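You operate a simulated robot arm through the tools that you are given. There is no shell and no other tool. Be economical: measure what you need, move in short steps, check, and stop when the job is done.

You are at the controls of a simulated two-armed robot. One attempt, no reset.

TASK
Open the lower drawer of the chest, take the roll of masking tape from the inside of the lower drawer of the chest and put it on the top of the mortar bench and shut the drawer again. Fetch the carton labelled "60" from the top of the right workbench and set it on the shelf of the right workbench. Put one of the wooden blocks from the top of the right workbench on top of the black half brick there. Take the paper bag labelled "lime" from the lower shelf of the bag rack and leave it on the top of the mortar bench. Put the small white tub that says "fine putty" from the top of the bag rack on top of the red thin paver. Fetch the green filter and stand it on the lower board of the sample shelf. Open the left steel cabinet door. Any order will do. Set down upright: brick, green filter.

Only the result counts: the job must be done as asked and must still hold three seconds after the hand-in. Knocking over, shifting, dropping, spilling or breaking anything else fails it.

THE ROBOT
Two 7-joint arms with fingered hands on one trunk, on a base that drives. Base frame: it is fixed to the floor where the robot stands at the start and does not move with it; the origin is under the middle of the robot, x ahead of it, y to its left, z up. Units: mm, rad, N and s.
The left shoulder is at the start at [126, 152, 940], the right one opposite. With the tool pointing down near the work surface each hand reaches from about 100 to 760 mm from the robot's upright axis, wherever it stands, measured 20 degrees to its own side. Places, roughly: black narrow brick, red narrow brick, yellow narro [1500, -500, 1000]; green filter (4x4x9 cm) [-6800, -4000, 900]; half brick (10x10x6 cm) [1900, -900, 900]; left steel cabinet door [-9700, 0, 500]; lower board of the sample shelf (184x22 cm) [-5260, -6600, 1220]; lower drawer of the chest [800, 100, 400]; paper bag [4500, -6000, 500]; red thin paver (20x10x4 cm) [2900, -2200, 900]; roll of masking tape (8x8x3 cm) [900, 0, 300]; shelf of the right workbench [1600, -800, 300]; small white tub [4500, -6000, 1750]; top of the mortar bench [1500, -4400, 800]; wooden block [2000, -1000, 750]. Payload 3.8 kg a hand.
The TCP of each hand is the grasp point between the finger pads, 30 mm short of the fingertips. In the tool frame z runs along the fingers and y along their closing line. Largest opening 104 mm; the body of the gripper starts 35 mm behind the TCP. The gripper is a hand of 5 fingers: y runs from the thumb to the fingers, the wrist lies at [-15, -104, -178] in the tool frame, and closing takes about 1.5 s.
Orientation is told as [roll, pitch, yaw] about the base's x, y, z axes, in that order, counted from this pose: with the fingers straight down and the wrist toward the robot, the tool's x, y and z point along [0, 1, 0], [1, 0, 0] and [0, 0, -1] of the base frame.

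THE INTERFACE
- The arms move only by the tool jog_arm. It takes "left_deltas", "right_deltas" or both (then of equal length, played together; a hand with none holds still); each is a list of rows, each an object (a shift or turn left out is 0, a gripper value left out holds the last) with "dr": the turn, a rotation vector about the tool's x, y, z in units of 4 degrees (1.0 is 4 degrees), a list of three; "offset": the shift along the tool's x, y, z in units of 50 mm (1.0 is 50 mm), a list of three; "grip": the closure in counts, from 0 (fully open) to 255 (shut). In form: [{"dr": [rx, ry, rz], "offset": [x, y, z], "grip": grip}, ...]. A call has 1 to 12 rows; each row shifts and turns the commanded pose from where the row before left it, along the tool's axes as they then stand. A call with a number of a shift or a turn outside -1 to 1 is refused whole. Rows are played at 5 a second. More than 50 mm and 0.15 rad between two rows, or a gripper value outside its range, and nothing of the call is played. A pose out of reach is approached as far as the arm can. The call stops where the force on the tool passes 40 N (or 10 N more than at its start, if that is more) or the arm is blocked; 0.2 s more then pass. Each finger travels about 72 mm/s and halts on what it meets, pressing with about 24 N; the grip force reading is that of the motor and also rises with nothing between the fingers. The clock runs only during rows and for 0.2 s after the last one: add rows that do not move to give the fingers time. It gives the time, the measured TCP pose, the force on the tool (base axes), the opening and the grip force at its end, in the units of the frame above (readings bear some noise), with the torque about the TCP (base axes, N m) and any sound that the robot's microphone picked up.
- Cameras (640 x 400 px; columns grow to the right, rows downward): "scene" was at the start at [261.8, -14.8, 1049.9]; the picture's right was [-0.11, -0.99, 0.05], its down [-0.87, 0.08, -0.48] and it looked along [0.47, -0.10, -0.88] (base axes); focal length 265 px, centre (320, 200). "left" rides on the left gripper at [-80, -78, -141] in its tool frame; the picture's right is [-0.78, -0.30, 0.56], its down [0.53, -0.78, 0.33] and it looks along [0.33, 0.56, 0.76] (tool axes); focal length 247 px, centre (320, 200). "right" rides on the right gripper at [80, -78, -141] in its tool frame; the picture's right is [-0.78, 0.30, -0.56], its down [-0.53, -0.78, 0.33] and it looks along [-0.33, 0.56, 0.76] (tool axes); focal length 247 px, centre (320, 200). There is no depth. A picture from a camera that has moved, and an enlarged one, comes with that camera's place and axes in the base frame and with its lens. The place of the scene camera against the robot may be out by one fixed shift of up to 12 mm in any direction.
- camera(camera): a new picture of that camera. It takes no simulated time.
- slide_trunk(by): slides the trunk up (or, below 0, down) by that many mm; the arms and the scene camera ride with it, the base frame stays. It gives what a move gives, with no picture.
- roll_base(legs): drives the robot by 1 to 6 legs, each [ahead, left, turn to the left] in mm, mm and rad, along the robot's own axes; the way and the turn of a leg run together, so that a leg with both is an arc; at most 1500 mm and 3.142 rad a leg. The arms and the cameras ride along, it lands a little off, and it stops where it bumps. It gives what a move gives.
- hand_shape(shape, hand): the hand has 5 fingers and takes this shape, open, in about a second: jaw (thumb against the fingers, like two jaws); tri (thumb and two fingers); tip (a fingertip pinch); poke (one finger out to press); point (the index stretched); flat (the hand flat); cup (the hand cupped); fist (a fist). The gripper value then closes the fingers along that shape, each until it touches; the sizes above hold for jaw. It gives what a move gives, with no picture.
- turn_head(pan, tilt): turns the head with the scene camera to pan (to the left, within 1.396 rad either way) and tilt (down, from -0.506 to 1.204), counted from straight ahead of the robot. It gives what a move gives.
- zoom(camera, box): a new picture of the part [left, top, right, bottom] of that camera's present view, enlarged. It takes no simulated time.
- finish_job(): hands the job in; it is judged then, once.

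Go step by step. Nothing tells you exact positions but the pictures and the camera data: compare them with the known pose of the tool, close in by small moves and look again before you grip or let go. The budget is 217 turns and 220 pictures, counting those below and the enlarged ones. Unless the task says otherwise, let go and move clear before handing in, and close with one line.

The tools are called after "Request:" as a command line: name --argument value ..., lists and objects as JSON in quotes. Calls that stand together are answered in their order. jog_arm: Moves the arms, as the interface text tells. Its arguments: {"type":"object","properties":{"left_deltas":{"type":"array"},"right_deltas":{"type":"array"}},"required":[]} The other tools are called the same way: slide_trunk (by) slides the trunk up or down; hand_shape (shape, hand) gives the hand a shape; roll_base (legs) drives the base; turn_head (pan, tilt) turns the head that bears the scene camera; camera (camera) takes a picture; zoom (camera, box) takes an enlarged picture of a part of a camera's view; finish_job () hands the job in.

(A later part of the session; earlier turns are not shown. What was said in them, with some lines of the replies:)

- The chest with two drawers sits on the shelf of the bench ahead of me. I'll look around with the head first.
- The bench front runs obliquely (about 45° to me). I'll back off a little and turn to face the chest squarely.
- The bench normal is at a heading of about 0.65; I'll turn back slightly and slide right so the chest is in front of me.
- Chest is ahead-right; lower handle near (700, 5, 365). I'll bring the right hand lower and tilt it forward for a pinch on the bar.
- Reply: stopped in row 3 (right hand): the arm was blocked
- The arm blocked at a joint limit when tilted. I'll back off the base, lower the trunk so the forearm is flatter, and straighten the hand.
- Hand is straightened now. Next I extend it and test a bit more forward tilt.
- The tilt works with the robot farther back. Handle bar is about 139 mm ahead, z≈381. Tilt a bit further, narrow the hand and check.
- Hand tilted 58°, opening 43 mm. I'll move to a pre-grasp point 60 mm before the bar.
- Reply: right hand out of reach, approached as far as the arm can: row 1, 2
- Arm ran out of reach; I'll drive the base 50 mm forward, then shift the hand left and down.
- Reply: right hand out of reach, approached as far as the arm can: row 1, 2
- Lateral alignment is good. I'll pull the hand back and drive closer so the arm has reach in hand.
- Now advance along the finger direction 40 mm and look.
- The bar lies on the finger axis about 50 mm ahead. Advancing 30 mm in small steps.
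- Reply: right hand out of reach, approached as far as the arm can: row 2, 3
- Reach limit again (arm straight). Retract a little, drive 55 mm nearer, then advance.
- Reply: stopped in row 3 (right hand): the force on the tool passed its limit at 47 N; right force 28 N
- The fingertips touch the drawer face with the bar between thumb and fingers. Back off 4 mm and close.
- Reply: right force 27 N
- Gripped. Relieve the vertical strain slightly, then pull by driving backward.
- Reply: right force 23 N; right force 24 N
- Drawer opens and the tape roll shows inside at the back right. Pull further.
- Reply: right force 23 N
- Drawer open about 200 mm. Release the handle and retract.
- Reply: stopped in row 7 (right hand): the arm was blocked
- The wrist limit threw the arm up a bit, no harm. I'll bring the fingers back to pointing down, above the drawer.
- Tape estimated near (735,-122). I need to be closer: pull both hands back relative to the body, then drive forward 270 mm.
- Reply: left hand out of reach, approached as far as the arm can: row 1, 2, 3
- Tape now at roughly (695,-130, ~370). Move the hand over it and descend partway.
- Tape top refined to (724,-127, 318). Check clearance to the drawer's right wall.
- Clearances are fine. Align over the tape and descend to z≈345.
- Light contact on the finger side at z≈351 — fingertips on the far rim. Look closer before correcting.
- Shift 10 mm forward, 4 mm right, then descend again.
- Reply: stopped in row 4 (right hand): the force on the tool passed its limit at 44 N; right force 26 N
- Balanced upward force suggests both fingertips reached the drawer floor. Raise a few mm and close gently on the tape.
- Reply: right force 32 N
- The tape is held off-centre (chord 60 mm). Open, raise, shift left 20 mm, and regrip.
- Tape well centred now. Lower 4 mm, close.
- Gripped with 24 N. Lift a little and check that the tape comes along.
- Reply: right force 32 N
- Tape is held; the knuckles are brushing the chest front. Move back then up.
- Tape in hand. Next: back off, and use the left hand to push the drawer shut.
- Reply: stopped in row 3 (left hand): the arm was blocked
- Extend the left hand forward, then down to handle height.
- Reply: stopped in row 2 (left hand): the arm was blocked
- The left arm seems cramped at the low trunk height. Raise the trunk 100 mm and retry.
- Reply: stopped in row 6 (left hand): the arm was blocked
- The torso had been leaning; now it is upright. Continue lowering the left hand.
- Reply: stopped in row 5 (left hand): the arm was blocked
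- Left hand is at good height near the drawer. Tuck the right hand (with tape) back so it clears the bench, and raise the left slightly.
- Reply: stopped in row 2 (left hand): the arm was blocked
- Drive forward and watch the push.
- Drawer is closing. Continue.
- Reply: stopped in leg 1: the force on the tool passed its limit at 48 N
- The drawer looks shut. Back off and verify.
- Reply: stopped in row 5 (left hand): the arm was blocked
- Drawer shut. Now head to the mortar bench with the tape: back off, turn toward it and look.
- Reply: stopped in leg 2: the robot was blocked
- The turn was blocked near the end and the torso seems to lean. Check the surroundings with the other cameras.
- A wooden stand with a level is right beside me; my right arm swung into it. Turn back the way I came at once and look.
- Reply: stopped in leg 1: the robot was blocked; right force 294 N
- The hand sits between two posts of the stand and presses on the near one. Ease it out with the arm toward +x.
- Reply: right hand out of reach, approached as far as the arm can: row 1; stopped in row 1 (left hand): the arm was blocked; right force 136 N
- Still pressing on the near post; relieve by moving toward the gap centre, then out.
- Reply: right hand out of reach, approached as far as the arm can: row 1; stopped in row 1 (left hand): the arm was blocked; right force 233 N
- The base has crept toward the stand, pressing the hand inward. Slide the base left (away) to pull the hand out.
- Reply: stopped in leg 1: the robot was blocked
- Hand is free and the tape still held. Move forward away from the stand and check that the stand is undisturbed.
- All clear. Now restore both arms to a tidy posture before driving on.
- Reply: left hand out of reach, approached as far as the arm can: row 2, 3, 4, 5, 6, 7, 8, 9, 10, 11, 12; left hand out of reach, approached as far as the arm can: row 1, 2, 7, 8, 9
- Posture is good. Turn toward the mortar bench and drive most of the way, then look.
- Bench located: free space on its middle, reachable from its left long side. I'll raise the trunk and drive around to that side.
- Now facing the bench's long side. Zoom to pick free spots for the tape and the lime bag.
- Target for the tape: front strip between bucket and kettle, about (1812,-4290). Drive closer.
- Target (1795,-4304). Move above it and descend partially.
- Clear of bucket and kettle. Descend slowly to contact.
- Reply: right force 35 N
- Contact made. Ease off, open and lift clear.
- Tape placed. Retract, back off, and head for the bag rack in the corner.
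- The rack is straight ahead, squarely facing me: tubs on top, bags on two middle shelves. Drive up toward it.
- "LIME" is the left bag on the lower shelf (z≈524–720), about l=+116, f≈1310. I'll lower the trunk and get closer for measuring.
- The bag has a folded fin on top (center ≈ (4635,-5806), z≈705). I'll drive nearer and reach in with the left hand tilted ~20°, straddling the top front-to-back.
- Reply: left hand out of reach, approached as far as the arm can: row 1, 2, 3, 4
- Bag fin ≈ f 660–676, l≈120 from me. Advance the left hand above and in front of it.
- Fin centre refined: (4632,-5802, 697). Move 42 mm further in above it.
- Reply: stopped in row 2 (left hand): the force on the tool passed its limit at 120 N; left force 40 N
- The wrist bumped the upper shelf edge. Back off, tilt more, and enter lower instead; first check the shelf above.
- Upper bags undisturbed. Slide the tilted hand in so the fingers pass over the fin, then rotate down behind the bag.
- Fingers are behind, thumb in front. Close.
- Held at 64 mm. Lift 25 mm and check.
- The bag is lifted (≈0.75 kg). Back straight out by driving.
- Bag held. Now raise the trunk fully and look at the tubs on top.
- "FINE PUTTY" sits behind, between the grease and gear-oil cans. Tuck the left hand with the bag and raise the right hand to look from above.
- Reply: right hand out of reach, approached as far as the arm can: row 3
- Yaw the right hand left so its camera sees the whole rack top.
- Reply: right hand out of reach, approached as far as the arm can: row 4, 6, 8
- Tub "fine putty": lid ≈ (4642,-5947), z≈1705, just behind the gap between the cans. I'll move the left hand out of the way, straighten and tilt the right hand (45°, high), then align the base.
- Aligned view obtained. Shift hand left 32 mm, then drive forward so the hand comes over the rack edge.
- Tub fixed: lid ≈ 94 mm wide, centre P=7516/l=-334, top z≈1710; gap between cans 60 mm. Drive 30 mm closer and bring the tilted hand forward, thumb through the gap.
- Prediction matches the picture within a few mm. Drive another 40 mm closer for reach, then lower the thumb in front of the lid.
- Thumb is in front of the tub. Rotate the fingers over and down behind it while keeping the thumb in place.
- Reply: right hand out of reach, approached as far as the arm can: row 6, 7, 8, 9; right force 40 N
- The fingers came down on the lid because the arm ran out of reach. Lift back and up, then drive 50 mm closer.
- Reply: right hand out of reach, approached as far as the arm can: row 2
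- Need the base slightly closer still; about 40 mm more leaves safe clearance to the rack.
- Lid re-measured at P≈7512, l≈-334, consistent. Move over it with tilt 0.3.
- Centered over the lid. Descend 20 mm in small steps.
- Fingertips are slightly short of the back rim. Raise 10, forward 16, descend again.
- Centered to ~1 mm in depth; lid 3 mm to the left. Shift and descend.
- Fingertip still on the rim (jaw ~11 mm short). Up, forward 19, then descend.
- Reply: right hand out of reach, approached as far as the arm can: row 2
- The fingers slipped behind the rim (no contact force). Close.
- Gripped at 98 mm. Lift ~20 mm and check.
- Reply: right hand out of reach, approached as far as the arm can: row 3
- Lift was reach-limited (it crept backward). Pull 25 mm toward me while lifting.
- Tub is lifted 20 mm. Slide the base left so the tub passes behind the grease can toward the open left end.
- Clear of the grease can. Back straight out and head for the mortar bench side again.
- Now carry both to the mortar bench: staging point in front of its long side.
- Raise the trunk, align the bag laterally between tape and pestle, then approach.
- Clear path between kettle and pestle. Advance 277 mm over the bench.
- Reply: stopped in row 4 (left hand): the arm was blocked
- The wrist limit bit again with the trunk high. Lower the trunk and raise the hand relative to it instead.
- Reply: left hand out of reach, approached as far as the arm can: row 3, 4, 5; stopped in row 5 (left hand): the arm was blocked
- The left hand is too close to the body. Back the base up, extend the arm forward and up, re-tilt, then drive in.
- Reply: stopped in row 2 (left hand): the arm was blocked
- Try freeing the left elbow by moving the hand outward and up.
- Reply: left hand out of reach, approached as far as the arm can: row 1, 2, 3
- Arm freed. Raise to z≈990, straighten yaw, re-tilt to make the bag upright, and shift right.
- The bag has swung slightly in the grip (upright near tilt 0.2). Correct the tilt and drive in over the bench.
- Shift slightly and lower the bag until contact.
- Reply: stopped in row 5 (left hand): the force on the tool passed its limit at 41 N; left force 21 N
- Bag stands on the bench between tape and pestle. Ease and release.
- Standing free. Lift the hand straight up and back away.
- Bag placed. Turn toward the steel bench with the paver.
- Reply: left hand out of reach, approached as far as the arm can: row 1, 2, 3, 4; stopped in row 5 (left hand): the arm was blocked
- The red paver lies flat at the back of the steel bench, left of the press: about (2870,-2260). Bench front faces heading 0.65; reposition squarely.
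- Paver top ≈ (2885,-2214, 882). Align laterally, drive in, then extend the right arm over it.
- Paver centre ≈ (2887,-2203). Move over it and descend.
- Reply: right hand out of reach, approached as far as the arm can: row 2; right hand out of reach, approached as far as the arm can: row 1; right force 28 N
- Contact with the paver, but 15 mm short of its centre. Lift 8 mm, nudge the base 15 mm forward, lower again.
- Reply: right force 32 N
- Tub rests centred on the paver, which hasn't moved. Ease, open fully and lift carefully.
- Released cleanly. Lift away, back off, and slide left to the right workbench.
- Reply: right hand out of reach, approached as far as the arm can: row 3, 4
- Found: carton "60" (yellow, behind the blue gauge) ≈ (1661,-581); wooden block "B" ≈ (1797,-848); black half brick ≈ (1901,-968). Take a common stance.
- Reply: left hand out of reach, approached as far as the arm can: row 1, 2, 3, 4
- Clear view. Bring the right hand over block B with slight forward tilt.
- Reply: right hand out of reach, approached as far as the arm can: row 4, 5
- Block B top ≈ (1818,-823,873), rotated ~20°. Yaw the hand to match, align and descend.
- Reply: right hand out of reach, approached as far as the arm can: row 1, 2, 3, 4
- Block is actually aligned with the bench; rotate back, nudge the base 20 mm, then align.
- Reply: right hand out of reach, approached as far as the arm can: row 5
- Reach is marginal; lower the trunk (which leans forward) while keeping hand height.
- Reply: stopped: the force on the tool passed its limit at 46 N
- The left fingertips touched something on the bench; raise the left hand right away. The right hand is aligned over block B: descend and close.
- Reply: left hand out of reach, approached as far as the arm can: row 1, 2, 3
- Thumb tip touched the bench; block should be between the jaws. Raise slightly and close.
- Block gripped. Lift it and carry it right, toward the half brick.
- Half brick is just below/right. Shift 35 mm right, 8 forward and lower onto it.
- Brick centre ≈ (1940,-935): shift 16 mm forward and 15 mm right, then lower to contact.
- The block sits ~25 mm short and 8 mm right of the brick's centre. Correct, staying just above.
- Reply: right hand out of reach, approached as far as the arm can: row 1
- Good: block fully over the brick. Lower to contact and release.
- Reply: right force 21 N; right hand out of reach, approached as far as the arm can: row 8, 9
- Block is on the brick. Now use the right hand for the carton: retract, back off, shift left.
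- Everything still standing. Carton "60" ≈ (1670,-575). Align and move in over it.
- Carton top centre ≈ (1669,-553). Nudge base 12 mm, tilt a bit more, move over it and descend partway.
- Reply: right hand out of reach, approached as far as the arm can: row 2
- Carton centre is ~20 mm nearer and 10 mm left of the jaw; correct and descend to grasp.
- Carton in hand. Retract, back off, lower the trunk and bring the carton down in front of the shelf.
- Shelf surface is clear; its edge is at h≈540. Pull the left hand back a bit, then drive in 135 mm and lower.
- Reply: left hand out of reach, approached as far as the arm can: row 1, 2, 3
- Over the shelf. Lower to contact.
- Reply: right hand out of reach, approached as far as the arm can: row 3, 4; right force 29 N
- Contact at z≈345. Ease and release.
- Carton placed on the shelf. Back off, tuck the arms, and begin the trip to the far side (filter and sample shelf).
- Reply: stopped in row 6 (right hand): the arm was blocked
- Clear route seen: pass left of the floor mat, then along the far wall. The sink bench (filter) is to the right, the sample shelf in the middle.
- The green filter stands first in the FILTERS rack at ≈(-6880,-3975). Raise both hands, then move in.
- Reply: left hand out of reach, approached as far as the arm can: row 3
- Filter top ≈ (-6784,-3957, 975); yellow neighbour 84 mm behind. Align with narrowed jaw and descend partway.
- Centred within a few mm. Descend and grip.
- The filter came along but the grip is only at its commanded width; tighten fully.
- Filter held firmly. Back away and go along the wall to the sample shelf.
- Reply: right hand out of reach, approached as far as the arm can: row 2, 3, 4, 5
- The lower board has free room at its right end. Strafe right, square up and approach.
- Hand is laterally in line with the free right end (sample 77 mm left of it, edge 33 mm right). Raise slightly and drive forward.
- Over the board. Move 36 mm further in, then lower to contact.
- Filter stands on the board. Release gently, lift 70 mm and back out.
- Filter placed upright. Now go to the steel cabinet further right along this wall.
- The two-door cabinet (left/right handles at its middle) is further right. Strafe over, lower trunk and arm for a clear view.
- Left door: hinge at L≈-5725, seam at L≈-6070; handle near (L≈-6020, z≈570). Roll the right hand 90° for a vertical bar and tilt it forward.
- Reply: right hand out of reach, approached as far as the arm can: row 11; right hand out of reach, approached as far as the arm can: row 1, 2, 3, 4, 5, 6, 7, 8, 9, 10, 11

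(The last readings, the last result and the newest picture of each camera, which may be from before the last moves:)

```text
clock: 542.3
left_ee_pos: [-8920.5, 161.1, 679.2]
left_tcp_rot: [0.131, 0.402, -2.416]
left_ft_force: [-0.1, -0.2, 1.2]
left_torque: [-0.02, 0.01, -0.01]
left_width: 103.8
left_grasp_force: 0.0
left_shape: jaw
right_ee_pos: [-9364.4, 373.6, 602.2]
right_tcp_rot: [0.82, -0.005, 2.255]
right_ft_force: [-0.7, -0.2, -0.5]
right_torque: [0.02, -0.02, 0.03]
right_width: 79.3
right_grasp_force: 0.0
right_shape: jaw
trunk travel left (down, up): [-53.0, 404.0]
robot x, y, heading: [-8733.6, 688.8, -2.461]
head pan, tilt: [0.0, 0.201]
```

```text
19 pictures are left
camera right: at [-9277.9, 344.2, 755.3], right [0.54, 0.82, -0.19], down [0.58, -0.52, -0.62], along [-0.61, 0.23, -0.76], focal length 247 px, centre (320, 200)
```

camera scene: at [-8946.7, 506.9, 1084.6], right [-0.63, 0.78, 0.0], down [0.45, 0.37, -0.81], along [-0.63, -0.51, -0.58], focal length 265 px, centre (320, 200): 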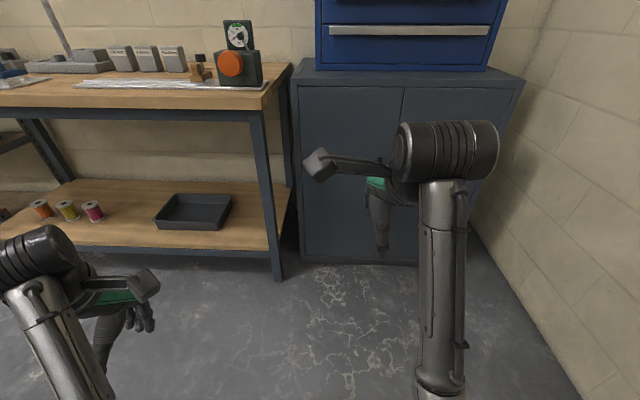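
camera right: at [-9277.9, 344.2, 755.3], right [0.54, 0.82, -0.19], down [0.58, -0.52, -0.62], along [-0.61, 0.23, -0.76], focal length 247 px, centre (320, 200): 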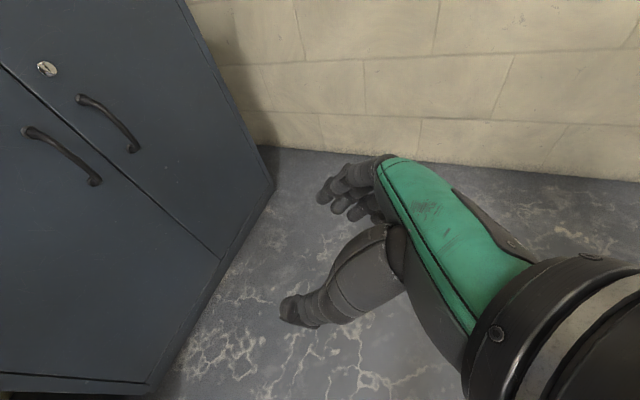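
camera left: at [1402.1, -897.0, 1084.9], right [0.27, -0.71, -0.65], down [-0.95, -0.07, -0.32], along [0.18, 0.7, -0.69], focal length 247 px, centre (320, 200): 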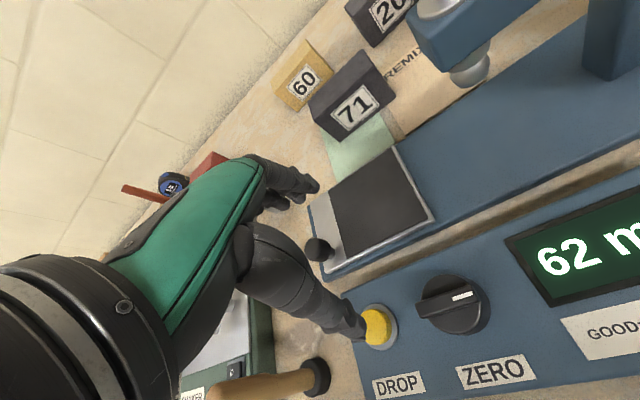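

Handle located: vertical bar at L≈-6036, z 532–630, H≈7665. Tilt further to ~75°, shift right 55 mm and drive closer.

Request:
jog_arm --right_deltas '[{"dr": [0, 1, 0], "offset": [0, 0.55, 0], "grip": 60}, {"dr": [0, 1, 0], "offset": [0, 0.55, 0]}, {"dr": [0, 1, 0]}, {"dr": [0, 1, 0]}, {"dr": [0, 1, 0]}, {"dr": [0, 1, 0]}, {}]'

Request:
roll_base --legs '[[310, 0, -0.025]]'

Request:
camera --camera "right"

```text
clock: 543.9
left_ee_pos: [-8920.5, 162.4, 682.0]
left_tcp_rot: [0.132, 0.4, -2.416]
left_ft_force: [0.2, 0.2, 0.1]
left_torque: [-0.01, 0.01, -0.01]
left_width: 103.6
left_grasp_force: 0.1
left_shape: jaw
right_ee_pos: [-9402.8, 404.3, 620.6]
right_tcp_rot: [1.27, 0.015, 2.255]
right_ft_force: [0.1, 0.1, -0.1]
right_torque: [0.05, -0.01, 0.05]
right_width: 79.3
right_grasp_force: 0.0
right_shape: jaw
trunk travel left (down, up): [-53.0, 404.0]
robot x, y, heading: [-8735.3, 687.9, -2.463]
head pan, tilt: [0.0, 0.201]
```

```text
clock: 546.0
left_ee_pos: [-9180.5, -27.2, 678.3]
left_tcp_rot: [0.132, 0.402, -2.441]
left_ft_force: [0.2, -0.1, 0.4]
left_torque: [0.0, 0.0, 0.01]
left_width: 103.9
left_grasp_force: 0.0
left_shape: jaw
right_ee_pos: [-9657.0, 228.7, 620.1]
right_tcp_rot: [1.27, 0.009, 2.233]
right_ft_force: [-0.2, 0.9, -0.3]
right_torque: [-0.01, -0.04, 0.01]
right_width: 79.5
right_grasp_force: 0.1
right_shape: jaw
trunk travel left (down, up): [-53.0, 404.0]
robot x, y, heading: [-8980.6, 490.0, -2.484]
head pan, tilt: [0.0, 0.201]
```

```text
18 pictures are left
camera right: at [-9523.0, 236.9, 738.8], right [0.42, 0.7, -0.58], down [0.35, -0.72, -0.6], along [-0.83, 0.05, -0.55], focal length 247 px, centre (320, 200)
```

right: 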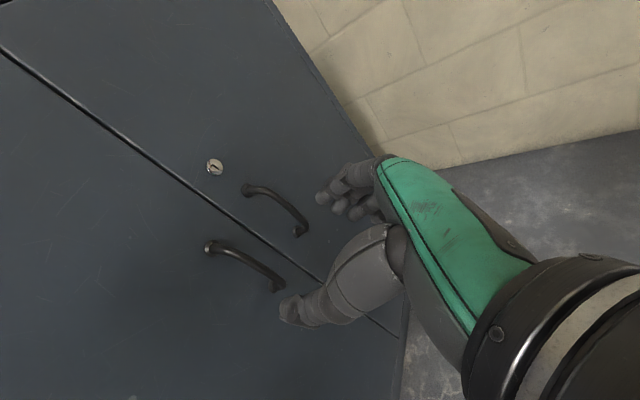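

Jaw axis is ~13 mm right of the left handle. Shift left, lower 33 mm, narrow the jaw and drive in.

Request:
jog_arm --right_deltas '[{"offset": [-0.7, -0.26, 0], "grip": 100}, {}, {}]'

Request:
roll_base --legs '[[75, 0, 0]]'

Request:
camera --camera "right"

```text
clock: 546.8
left_ee_pos: [-9180.1, -27.7, 680.0]
left_tcp_rot: [0.131, 0.4, -2.44]
left_ft_force: [0.0, -0.5, 0.1]
left_torque: [0.0, 0.02, 0.01]
left_width: 103.6
left_grasp_force: 0.0
left_shape: jaw
right_ee_pos: [-9645.2, 216.9, 601.1]
right_tcp_rot: [1.291, 0.016, 2.232]
right_ft_force: [0.1, 0.8, -0.3]
right_torque: [0.02, -0.02, -0.02]
right_width: 63.6
right_grasp_force: 0.0
right_shape: jaw
trunk travel left (down, up): [-53.0, 404.0]
robot x, y, heading: [-8980.8, 495.5, -2.487]
head pan, tilt: [0.0, 0.201]
```

```text
clock: 547.9
left_ee_pos: [-9239.4, -74.1, 679.5]
left_tcp_rot: [0.13, 0.404, -2.441]
left_ft_force: [0.5, 0.2, 0.3]
left_torque: [-0.02, -0.01, -0.01]
left_width: 103.7
left_grasp_force: 0.1
left_shape: jaw
right_ee_pos: [-9704.9, 171.4, 598.3]
right_tcp_rot: [1.29, 0.013, 2.233]
right_ft_force: [-0.1, -0.5, -0.5]
right_torque: [-0.03, 0.01, -0.02]
right_width: 63.8
right_grasp_force: 0.1
right_shape: jaw
trunk travel left (down, up): [-53.0, 404.0]
robot x, y, heading: [-9035.3, 446.3, -2.49]
head pan, tilt: [0.0, 0.201]
```

```text
17 pictures are left
camera right: at [-9570.5, 182.1, 716.2], right [0.41, 0.69, -0.6], down [0.35, -0.72, -0.6], along [-0.84, 0.04, -0.54], focal length 247 px, centre (320, 200)
```

right: 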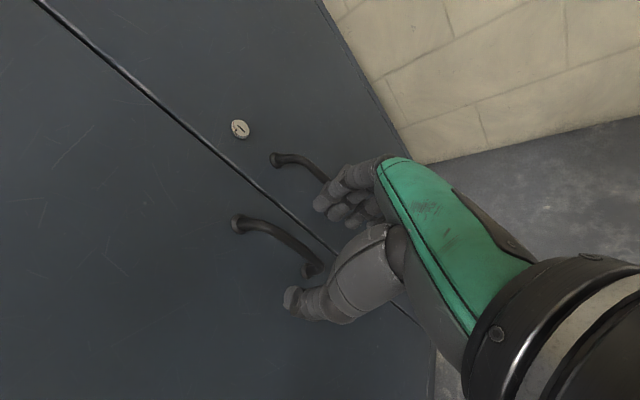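

The bar lies between thumb and fingers. Advance 36 mm with the arm and close.

Request:
jog_arm --right_deltas '[{"offset": [0, -0.08, 0.3]}, {"offset": [0, -0.04, 0.25]}, {"offset": [0, 0, 0.2]}, {}, {"grip": 255}, {}, {}, {}, {}, {}]'

Request:
camera --camera "right"

```text
clock: 550.1
left_ee_pos: [-9239.1, -73.3, 678.6]
left_tcp_rot: [0.132, 0.402, -2.439]
left_ft_force: [-1.1, 0.4, -0.4]
left_torque: [0.0, 0.01, -0.05]
left_width: 103.6
left_grasp_force: 0.0
left_shape: jaw
right_ee_pos: [-9729.9, 144.9, 588.3]
right_tcp_rot: [1.29, 0.015, 2.234]
right_ft_force: [-0.6, 0.0, 0.8]
right_torque: [0.03, 0.01, -0.01]
right_width: 0.0
right_grasp_force: 24.0
right_shape: jaw
trunk travel left (down, up): [-53.0, 404.0]
robot x, y, heading: [-9040.2, 443.3, -2.488]
head pan, tilt: [0.0, 0.201]
```

```text
16 pictures are left
camera right: at [-9594.4, 155.2, 706.0], right [0.41, 0.69, -0.6], down [0.35, -0.72, -0.6], along [-0.84, 0.04, -0.54], focal length 247 px, centre (320, 200)
```

right: 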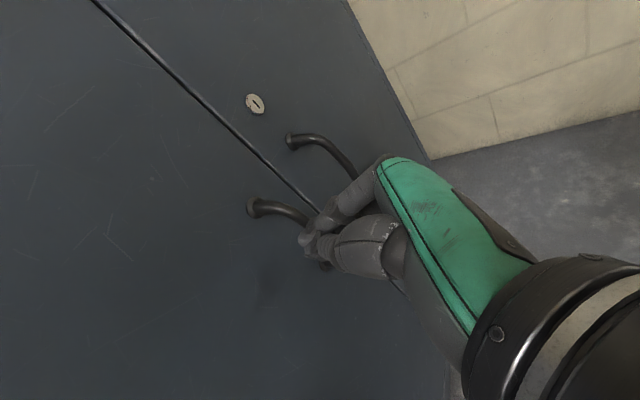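

Closed short of the bar. Open, advance ~20 mm (force-guarded), close again.

Request:
jog_arm --right_deltas '[{"grip": 110}, {}, {}, {}, {"offset": [0, -0.06, 0.15]}, {"offset": [0, 0, 0.15]}, {"offset": [0, 0, 0.15]}, {}]'

Request:
camera --camera "right"

```text
clock: 551.9
left_ee_pos: [-9238.6, -72.1, 679.1]
left_tcp_rot: [0.131, 0.402, -2.44]
left_ft_force: [1.3, 0.6, 0.4]
left_torque: [0.0, -0.02, 0.0]
left_width: 104.0
left_grasp_force: 0.0
left_shape: jaw
right_ee_pos: [-9745.4, 129.4, 582.6]
right_tcp_rot: [1.29, 0.014, 2.233]
right_ft_force: [0.0, 2.7, -0.7]
right_torque: [0.03, 0.02, -0.09]
right_width: 60.3
right_grasp_force: 0.0
right_shape: jaw
trunk travel left (down, up): [-53.0, 404.0]
robot x, y, heading: [-9041.6, 452.7, -2.49]
head pan, tilt: [0.0, 0.201]
```

```text
15 pictures are left
camera right: at [-9610.3, 140.8, 700.2], right [0.41, 0.69, -0.6], down [0.35, -0.72, -0.6], along [-0.84, 0.04, -0.54], focal length 247 px, centre (320, 200)
```

right: 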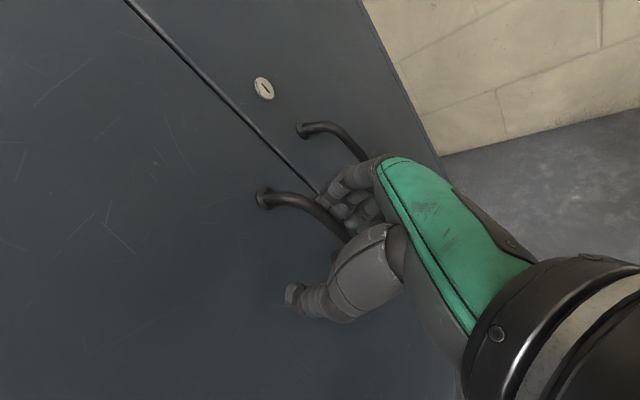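

Now the bar is clearly between thumb and fingers. Close.

Request:
jog_arm --right_deltas '[{"grip": 255}, {}, {}, {}, {}, {}, {}]'

```text
clock: 553.5
left_ee_pos: [-9240.1, -73.1, 679.1]
left_tcp_rot: [0.133, 0.401, -2.439]
left_ft_force: [0.3, 1.3, -0.7]
left_torque: [-0.03, -0.02, -0.01]
left_width: 103.7
left_grasp_force: 0.0
left_shape: jaw
right_ee_pos: [-9747.1, 131.3, 582.1]
right_tcp_rot: [1.289, 0.014, 2.229]
right_ft_force: [-5.9, 9.5, 0.3]
right_torque: [0.2, 0.07, -0.24]
right_width: 20.0
right_grasp_force: 24.2
right_shape: jaw
trunk travel left (down, up): [-53.0, 404.0]
robot x, y, heading: [-9038.8, 448.0, -2.486]
head pan, tilt: [0.0, 0.201]
```

Handle gripped. Pull along the door's arc by driving back and slightly left.

Request:
roll_base --legs '[[-80, 11, 0], [-75, 31, 0]]'

Request:
camera --camera "right"

```text
clock: 555.2
left_ee_pos: [-9088.7, -9.7, 679.5]
left_tcp_rot: [0.132, 0.402, -2.437]
left_ft_force: [-0.1, 0.4, -0.9]
left_torque: [-0.02, 0.02, 0.03]
left_width: 103.7
left_grasp_force: 0.0
left_shape: jaw
right_ee_pos: [-9595.3, 193.4, 584.7]
right_tcp_rot: [1.292, 0.013, 2.233]
right_ft_force: [0.4, -0.4, -0.2]
right_torque: [0.01, 0.01, 0.01]
right_width: 13.5
right_grasp_force: 23.8
right_shape: jaw
trunk travel left (down, up): [-53.0, 404.0]
robot x, y, heading: [-8890.6, 512.4, -2.489]
head pan, tilt: [0.0, 0.201]
```

```text
14 pictures are left
camera right: at [-9458.8, 203.8, 701.0], right [0.41, 0.69, -0.6], down [0.35, -0.72, -0.6], along [-0.84, 0.04, -0.54], focal length 247 px, centre (320, 200)
```

right: 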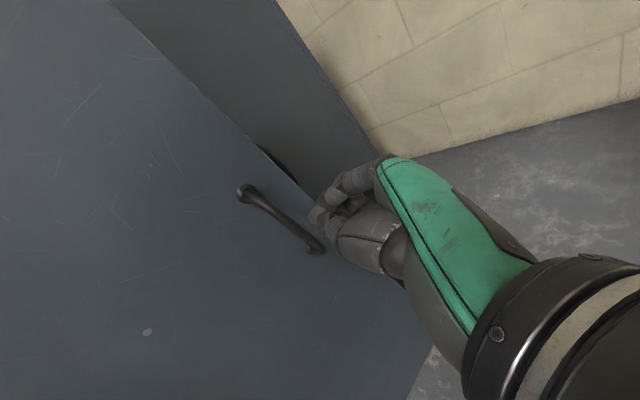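

Door is open ~30° and still held. Continue along the arc.

Request:
roll_base --legs '[[-66, 60, 0], [-43, 70, 0]]'

Request:
camera --camera "right"

```text
clock: 557.0
left_ee_pos: [-8919.9, -47.4, 679.4]
left_tcp_rot: [0.13, 0.402, -2.438]
left_ft_force: [-0.1, 0.5, -0.5]
left_torque: [0.04, 0.06, -0.01]
left_width: 103.6
left_grasp_force: 0.1
left_shape: jaw
right_ee_pos: [-9426.6, 154.9, 583.6]
right_tcp_rot: [1.29, 0.013, 2.234]
right_ft_force: [0.2, 0.4, 0.6]
right_torque: [0.02, -0.01, -0.05]
right_width: 13.6
right_grasp_force: 24.1
right_shape: jaw
trunk travel left (down, up): [-53.0, 404.0]
robot x, y, heading: [-8724.3, 476.3, -2.487]
head pan, tilt: [0.0, 0.201]
```

```text
13 pictures are left
camera right: at [-9290.9, 165.6, 700.7], right [0.41, 0.69, -0.6], down [0.35, -0.72, -0.6], along [-0.84, 0.04, -0.54], focal length 247 px, centre (320, 200)
```

right: 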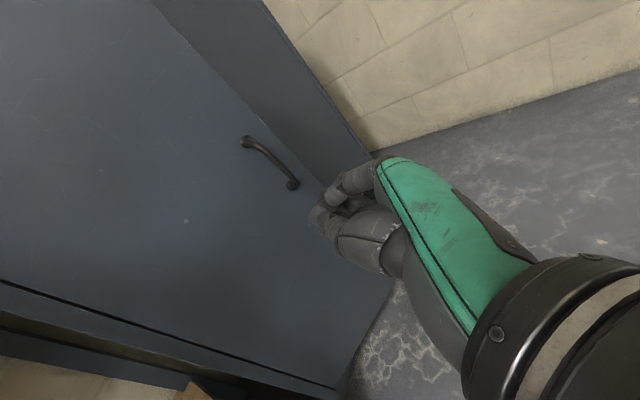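

The hand slipped off, door ajar ~22°. I'll go round the door's free edge, above the handles, and sweep it open from inside.

Request:
jog_arm --right_deltas '[{"offset": [0.9, 0, 0]}, {"offset": [0.9, 0, 0]}, {"offset": [0.8, 0, 0]}, {}]'

Request:
roll_base --legs '[[0, -278, 0], [90, 0, 0]]'

Request:
camera --camera "right"

```text
clock: 558.0
left_ee_pos: [-8920.0, -46.3, 679.8]
left_tcp_rot: [0.132, 0.404, -2.437]
left_ft_force: [1.1, 0.5, -0.8]
left_torque: [0.02, -0.04, 0.02]
left_width: 103.6
left_grasp_force: 0.0
left_shape: jaw
right_ee_pos: [-9454.6, 132.4, 707.6]
right_tcp_rot: [1.291, 0.013, 2.236]
right_ft_force: [0.1, 0.6, -0.4]
right_torque: [0.0, 0.0, -0.02]
right_width: 13.8
right_grasp_force: 24.1
right_shape: jaw
trunk travel left (down, up): [-53.0, 404.0]
robot x, y, heading: [-8720.9, 471.4, -2.483]
head pan, tilt: [0.0, 0.201]
```

```text
clock: 560.7
left_ee_pos: [-9163.6, 119.4, 677.9]
left_tcp_rot: [0.131, 0.402, -2.435]
left_ft_force: [-0.4, -0.1, -0.1]
left_torque: [0.02, 0.0, -0.03]
left_width: 103.9
left_grasp_force: 0.0
left_shape: jaw
right_ee_pos: [-9699.4, 300.0, 706.3]
right_tcp_rot: [1.289, 0.013, 2.235]
right_ft_force: [0.3, -1.6, 0.2]
right_torque: [-0.03, -0.04, 0.01]
right_width: 13.5
right_grasp_force: 24.2
right_shape: jaw
trunk travel left (down, up): [-53.0, 404.0]
robot x, y, heading: [-8965.5, 642.3, -2.481]
head pan, tilt: [0.0, 0.201]
```

```text
12 pictures are left
camera right: at [-9564.6, 310.7, 824.5], right [0.41, 0.69, -0.59], down [0.35, -0.72, -0.6], along [-0.84, 0.04, -0.54], focal length 247 px, centre (320, 200)
```

right: 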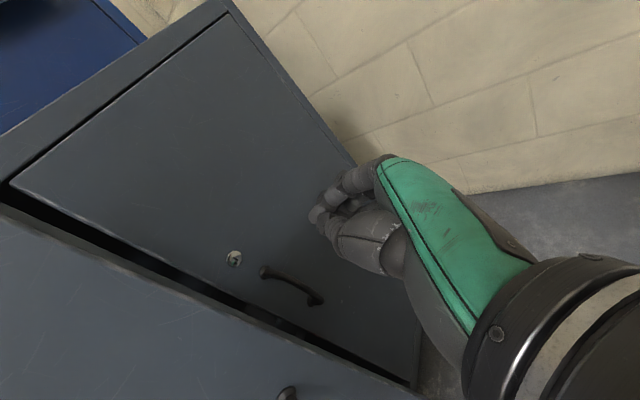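

The hand is right of the door's free edge. Advance 85 mm into the opening, then sweep left.

Request:
roll_base --legs '[[85, 0, 0], [0, 120, 0]]'

Request:
camera --camera "right"

```text
clock: 562.5
left_ee_pos: [-9176.3, -5.7, 678.6]
left_tcp_rot: [0.128, 0.402, -2.445]
left_ft_force: [0.0, 0.5, 0.0]
left_torque: [0.0, 0.01, -0.03]
left_width: 103.5
left_grasp_force: 0.1
left_shape: jaw
right_ee_pos: [-9717.3, 190.5, 706.9]
right_tcp_rot: [1.287, 0.007, 2.191]
right_ft_force: [-4.0, 11.2, 0.5]
right_torque: [0.04, 0.05, -0.22]
right_width: 16.0
right_grasp_force: 23.8
right_shape: jaw
trunk travel left (down, up): [-53.0, 404.0]
robot x, y, heading: [-8974.3, 510.2, -2.491]
head pan, tilt: [0.0, 0.201]
stopped in leg 2: the force on the tool passed its limit at 45 N (the readings are from after the stop); the commanded pose is now the measured one
```

```text
11 pictures are left
camera right: at [-9581.7, 195.0, 824.1], right [0.44, 0.68, -0.59], down [0.32, -0.73, -0.6], along [-0.84, 0.08, -0.54], focal length 247 px, centre (320, 200)
```

right: 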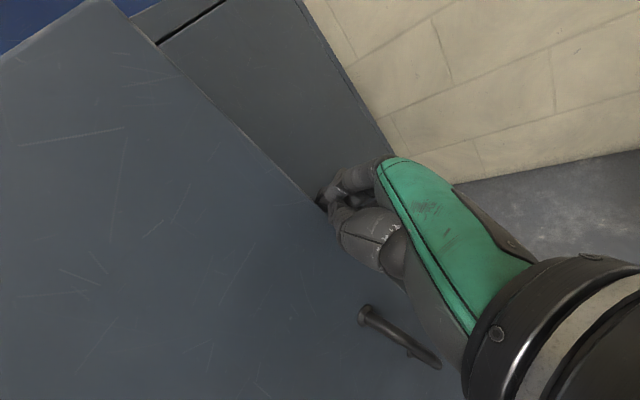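

The fingertips are only at the edge. Yaw the hand left ~40° so the fingers hook behind the door, then pull.

Request:
roll_base --legs '[[-40, -70, 0]]'

Request:
jog_arm --right_deltas '[{"dr": [1, 0, 0]}, {"dr": [1, 0, 0]}, {"dr": [1, 0, 0]}, {"dr": [1, 0, 0]}, {"dr": [1, 0, 0]}, {"dr": [1, 0, 0]}, {"dr": [1, 0, 0]}, {"dr": [1, 0, 0]}, {"dr": [1, 0, 0]}, {"dr": [1, 0, 0]}, {}]'

Request:
camera --camera "right"

```text
clock: 563.6
left_ee_pos: [-9186.3, 73.6, 679.8]
left_tcp_rot: [0.132, 0.401, -2.444]
left_ft_force: [0.0, 0.7, 0.4]
left_torque: [-0.04, 0.01, -0.02]
left_width: 104.0
left_grasp_force: 0.0
left_shape: jaw
right_ee_pos: [-9725.7, 268.9, 706.7]
right_tcp_rot: [1.283, 0.008, 2.204]
right_ft_force: [-0.2, -0.2, 0.1]
right_torque: [0.01, -0.05, 0.02]
right_width: 13.6
right_grasp_force: 24.1
right_shape: jaw
trunk travel left (down, up): [-53.0, 404.0]
robot x, y, heading: [-8984.6, 591.0, -2.492]
head pan, tilt: [0.0, 0.201]
```

```text
clock: 566.0
left_ee_pos: [-9185.5, 73.4, 679.9]
left_tcp_rot: [0.131, 0.403, -2.444]
left_ft_force: [-0.7, 0.3, 0.7]
left_torque: [0.03, 0.01, 0.03]
left_width: 103.7
left_grasp_force: 0.0
left_shape: jaw
right_ee_pos: [-9725.8, 267.0, 704.6]
right_tcp_rot: [1.354, 0.188, 2.882]
right_ft_force: [-0.7, -0.3, 0.4]
right_torque: [0.03, -0.01, -0.01]
right_width: 13.7
right_grasp_force: 23.9
right_shape: jaw
trunk travel left (down, up): [-53.0, 404.0]
robot x, y, heading: [-8987.2, 593.4, -2.489]
head pan, tilt: [0.0, 0.201]
```

```text
10 pictures are left
camera right: at [-9641.6, 370.1, 827.6], right [0.02, 0.73, -0.68], down [0.79, -0.43, -0.44], along [-0.61, -0.53, -0.59], focal length 247 px, centre (320, 200)
```

right: 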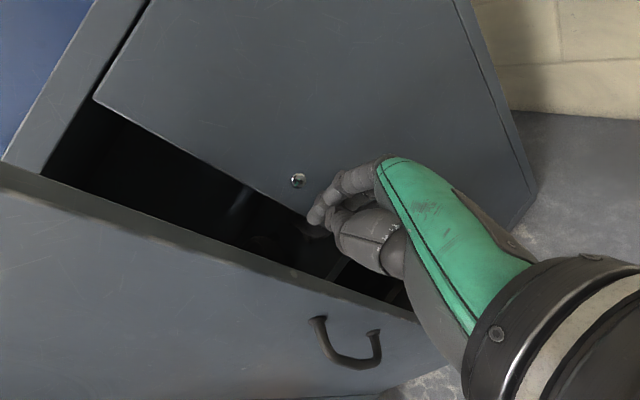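

The fingers point into the gap. Move in behind the door, then pull back.

Request:
roll_base --legs '[[50, 0, 0], [0, 70, 0], [-100, 10, 0]]'

Request:
camera --camera "right"

```text
clock: 568.3
left_ee_pos: [-9097.4, 39.9, 678.5]
left_tcp_rot: [0.131, 0.401, -2.444]
left_ft_force: [-0.8, -1.3, 0.6]
left_torque: [-0.02, 0.0, 0.02]
left_width: 103.9
left_grasp_force: 0.1
left_shape: jaw
right_ee_pos: [-9637.4, 234.9, 708.0]
right_tcp_rot: [1.353, 0.188, 2.881]
right_ft_force: [-1.0, -0.2, 0.6]
right_torque: [0.05, -0.04, -0.05]
right_width: 13.2
right_grasp_force: 24.0
right_shape: jaw
trunk travel left (down, up): [-53.0, 404.0]
robot x, y, heading: [-8896.3, 556.4, -2.491]
head pan, tilt: [0.0, 0.201]
```

```text
9 pictures are left
camera right: at [-9552.8, 337.5, 828.5], right [0.02, 0.73, -0.68], down [0.79, -0.43, -0.44], along [-0.61, -0.53, -0.58], focal length 247 px, centre (320, 200)
```

right: 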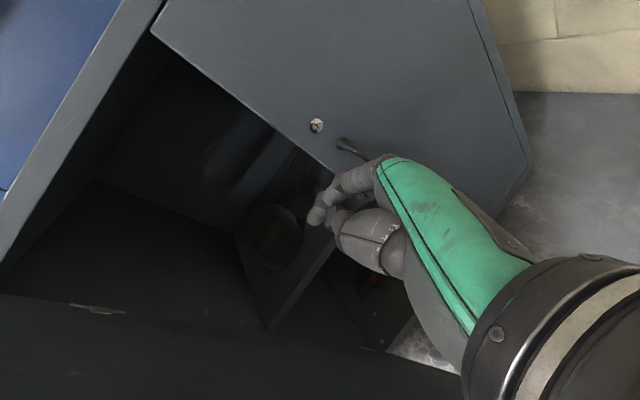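

The door swings open with the hand behind it. Continue sweeping back-left.

Request:
roll_base --legs '[[-60, 80, 0], [-20, 110, 0]]'

Request:
camera --camera "right"

```text
clock: 570.2
left_ee_pos: [-8920.2, -61.6, 678.3]
left_tcp_rot: [0.129, 0.4, -2.445]
left_ft_force: [-0.3, 0.4, -0.1]
left_torque: [0.03, 0.02, 0.0]
left_width: 103.6
left_grasp_force: 0.1
left_shape: jaw
right_ee_pos: [-9459.6, 131.8, 706.7]
right_tcp_rot: [1.352, 0.189, 2.881]
right_ft_force: [-0.4, -1.4, -0.3]
right_torque: [0.04, -0.01, 0.01]
right_width: 13.3
right_grasp_force: 24.3
right_shape: jaw
trunk travel left (down, up): [-53.0, 404.0]
robot x, y, heading: [-8720.1, 455.7, -2.491]
head pan, tilt: [0.0, 0.201]
```

```text
8 pictures are left
camera right: at [-9375.3, 234.6, 828.0], right [0.02, 0.73, -0.68], down [0.79, -0.43, -0.44], along [-0.61, -0.53, -0.59], focal length 247 px, centre (320, 200)
```

right: 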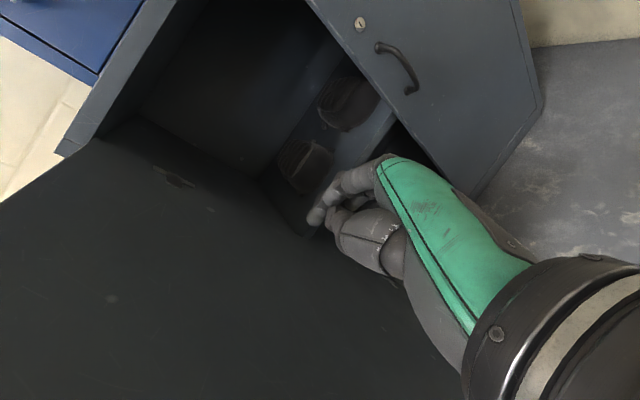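

Door ≈65–70° open. Push a bit further left for a full opening.

Request:
roll_base --legs '[[0, 85, 0]]'

Request:
camera --camera "right"

```text
clock: 571.3
left_ee_pos: [-8867.8, -130.5, 679.7]
left_tcp_rot: [0.13, 0.404, -2.444]
left_ft_force: [0.2, 0.2, 0.3]
left_torque: [-0.01, 0.0, 0.02]
left_width: 103.6
left_grasp_force: 0.2
left_shape: jaw
right_ee_pos: [-9408.2, 63.7, 705.7]
right_tcp_rot: [1.354, 0.188, 2.882]
right_ft_force: [0.0, 0.5, 0.4]
right_torque: [0.02, 0.01, -0.01]
right_width: 13.0
right_grasp_force: 24.2
right_shape: jaw
trunk travel left (down, up): [-53.0, 404.0]
robot x, y, heading: [-8667.8, 390.2, -2.491]
head pan, tilt: [0.0, 0.201]
```

```text
7 pictures are left
camera right: at [-9323.6, 166.8, 827.9], right [0.02, 0.73, -0.68], down [0.79, -0.43, -0.44], along [-0.61, -0.53, -0.59], focal length 247 px, centre (320, 200)
```

right: 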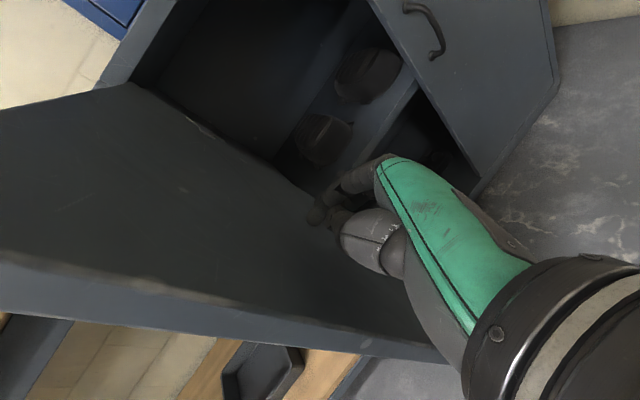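

Door is about 85° open. Withdraw: right, then straight back, and check.

Request:
roll_base --legs '[[0, -70, 0], [-450, 0, 0]]'

Request:
turn_head --pan 0 --tilt 0.1

Request:
camera --camera "scene"

```text
clock: 574.7
left_ee_pos: [-8548.1, 205.4, 680.5]
left_tcp_rot: [0.129, 0.401, -2.45]
left_ft_force: [0.3, 0.3, 0.7]
left_torque: [-0.01, 0.02, 0.0]
left_width: 103.6
left_grasp_force: 0.0
left_shape: jaw
right_ee_pos: [-9086.5, 401.1, 706.4]
right_tcp_rot: [1.354, 0.189, 2.876]
right_ft_force: [0.1, 1.1, 0.4]
right_torque: [0.01, 0.01, 0.01]
right_width: 13.4
right_grasp_force: 24.4
right_shape: jaw
trunk travel left (down, up): [-53.0, 404.0]
robot x, y, heading: [-8350.3, 722.7, -2.497]
head pan, tilt: [0.0, 0.201]
```

```text
clock: 575.4
left_ee_pos: [-8546.9, 204.4, 678.6]
left_tcp_rot: [0.13, 0.404, -2.449]
left_ft_force: [-0.5, 0.2, -0.1]
left_torque: [0.01, 0.06, -0.02]
left_width: 103.8
left_grasp_force: 0.0
left_shape: jaw
right_ee_pos: [-9086.8, 400.8, 705.8]
right_tcp_rot: [1.355, 0.188, 2.876]
right_ft_force: [-0.2, -0.2, -0.3]
right_torque: [-0.04, 0.0, 0.0]
right_width: 13.4
right_grasp_force: 24.0
right_shape: jaw
trunk travel left (down, up): [-53.0, 404.0]
robot x, y, heading: [-8341.9, 723.4, -2.492]
head pan, tilt: [0.0, 0.099]
```

```text
6 pictures are left
camera scene: at [-8564.4, 548.7, 1093.5], right [-0.6, 0.8, 0.0], down [0.4, 0.3, -0.87], along [-0.69, -0.52, -0.5], focal length 265 px, centre (320, 200)
```

scene: 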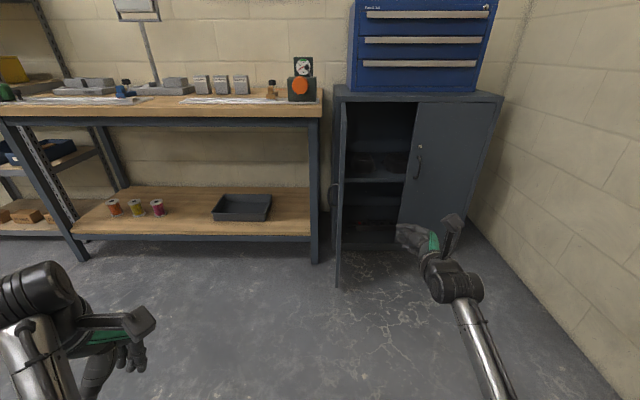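

The left cabinet door stands wide open and nothing beside it looks disturbed. All the other items are placed and both hands are clear, so I'm handing in.

Request:
finish_job

```text
The job is handed in.
```

I handed the job in with all seven tasks done by my last views. I don't have the verdict, and I didn't go back to re-check the earlier items before handing in. My right arm snagged hard in the wooden stand with the level early on; it looked unmoved afterwards. The left hand also bumped the rack's shelf edge and pressed something on the right workbench, with no visible damage.
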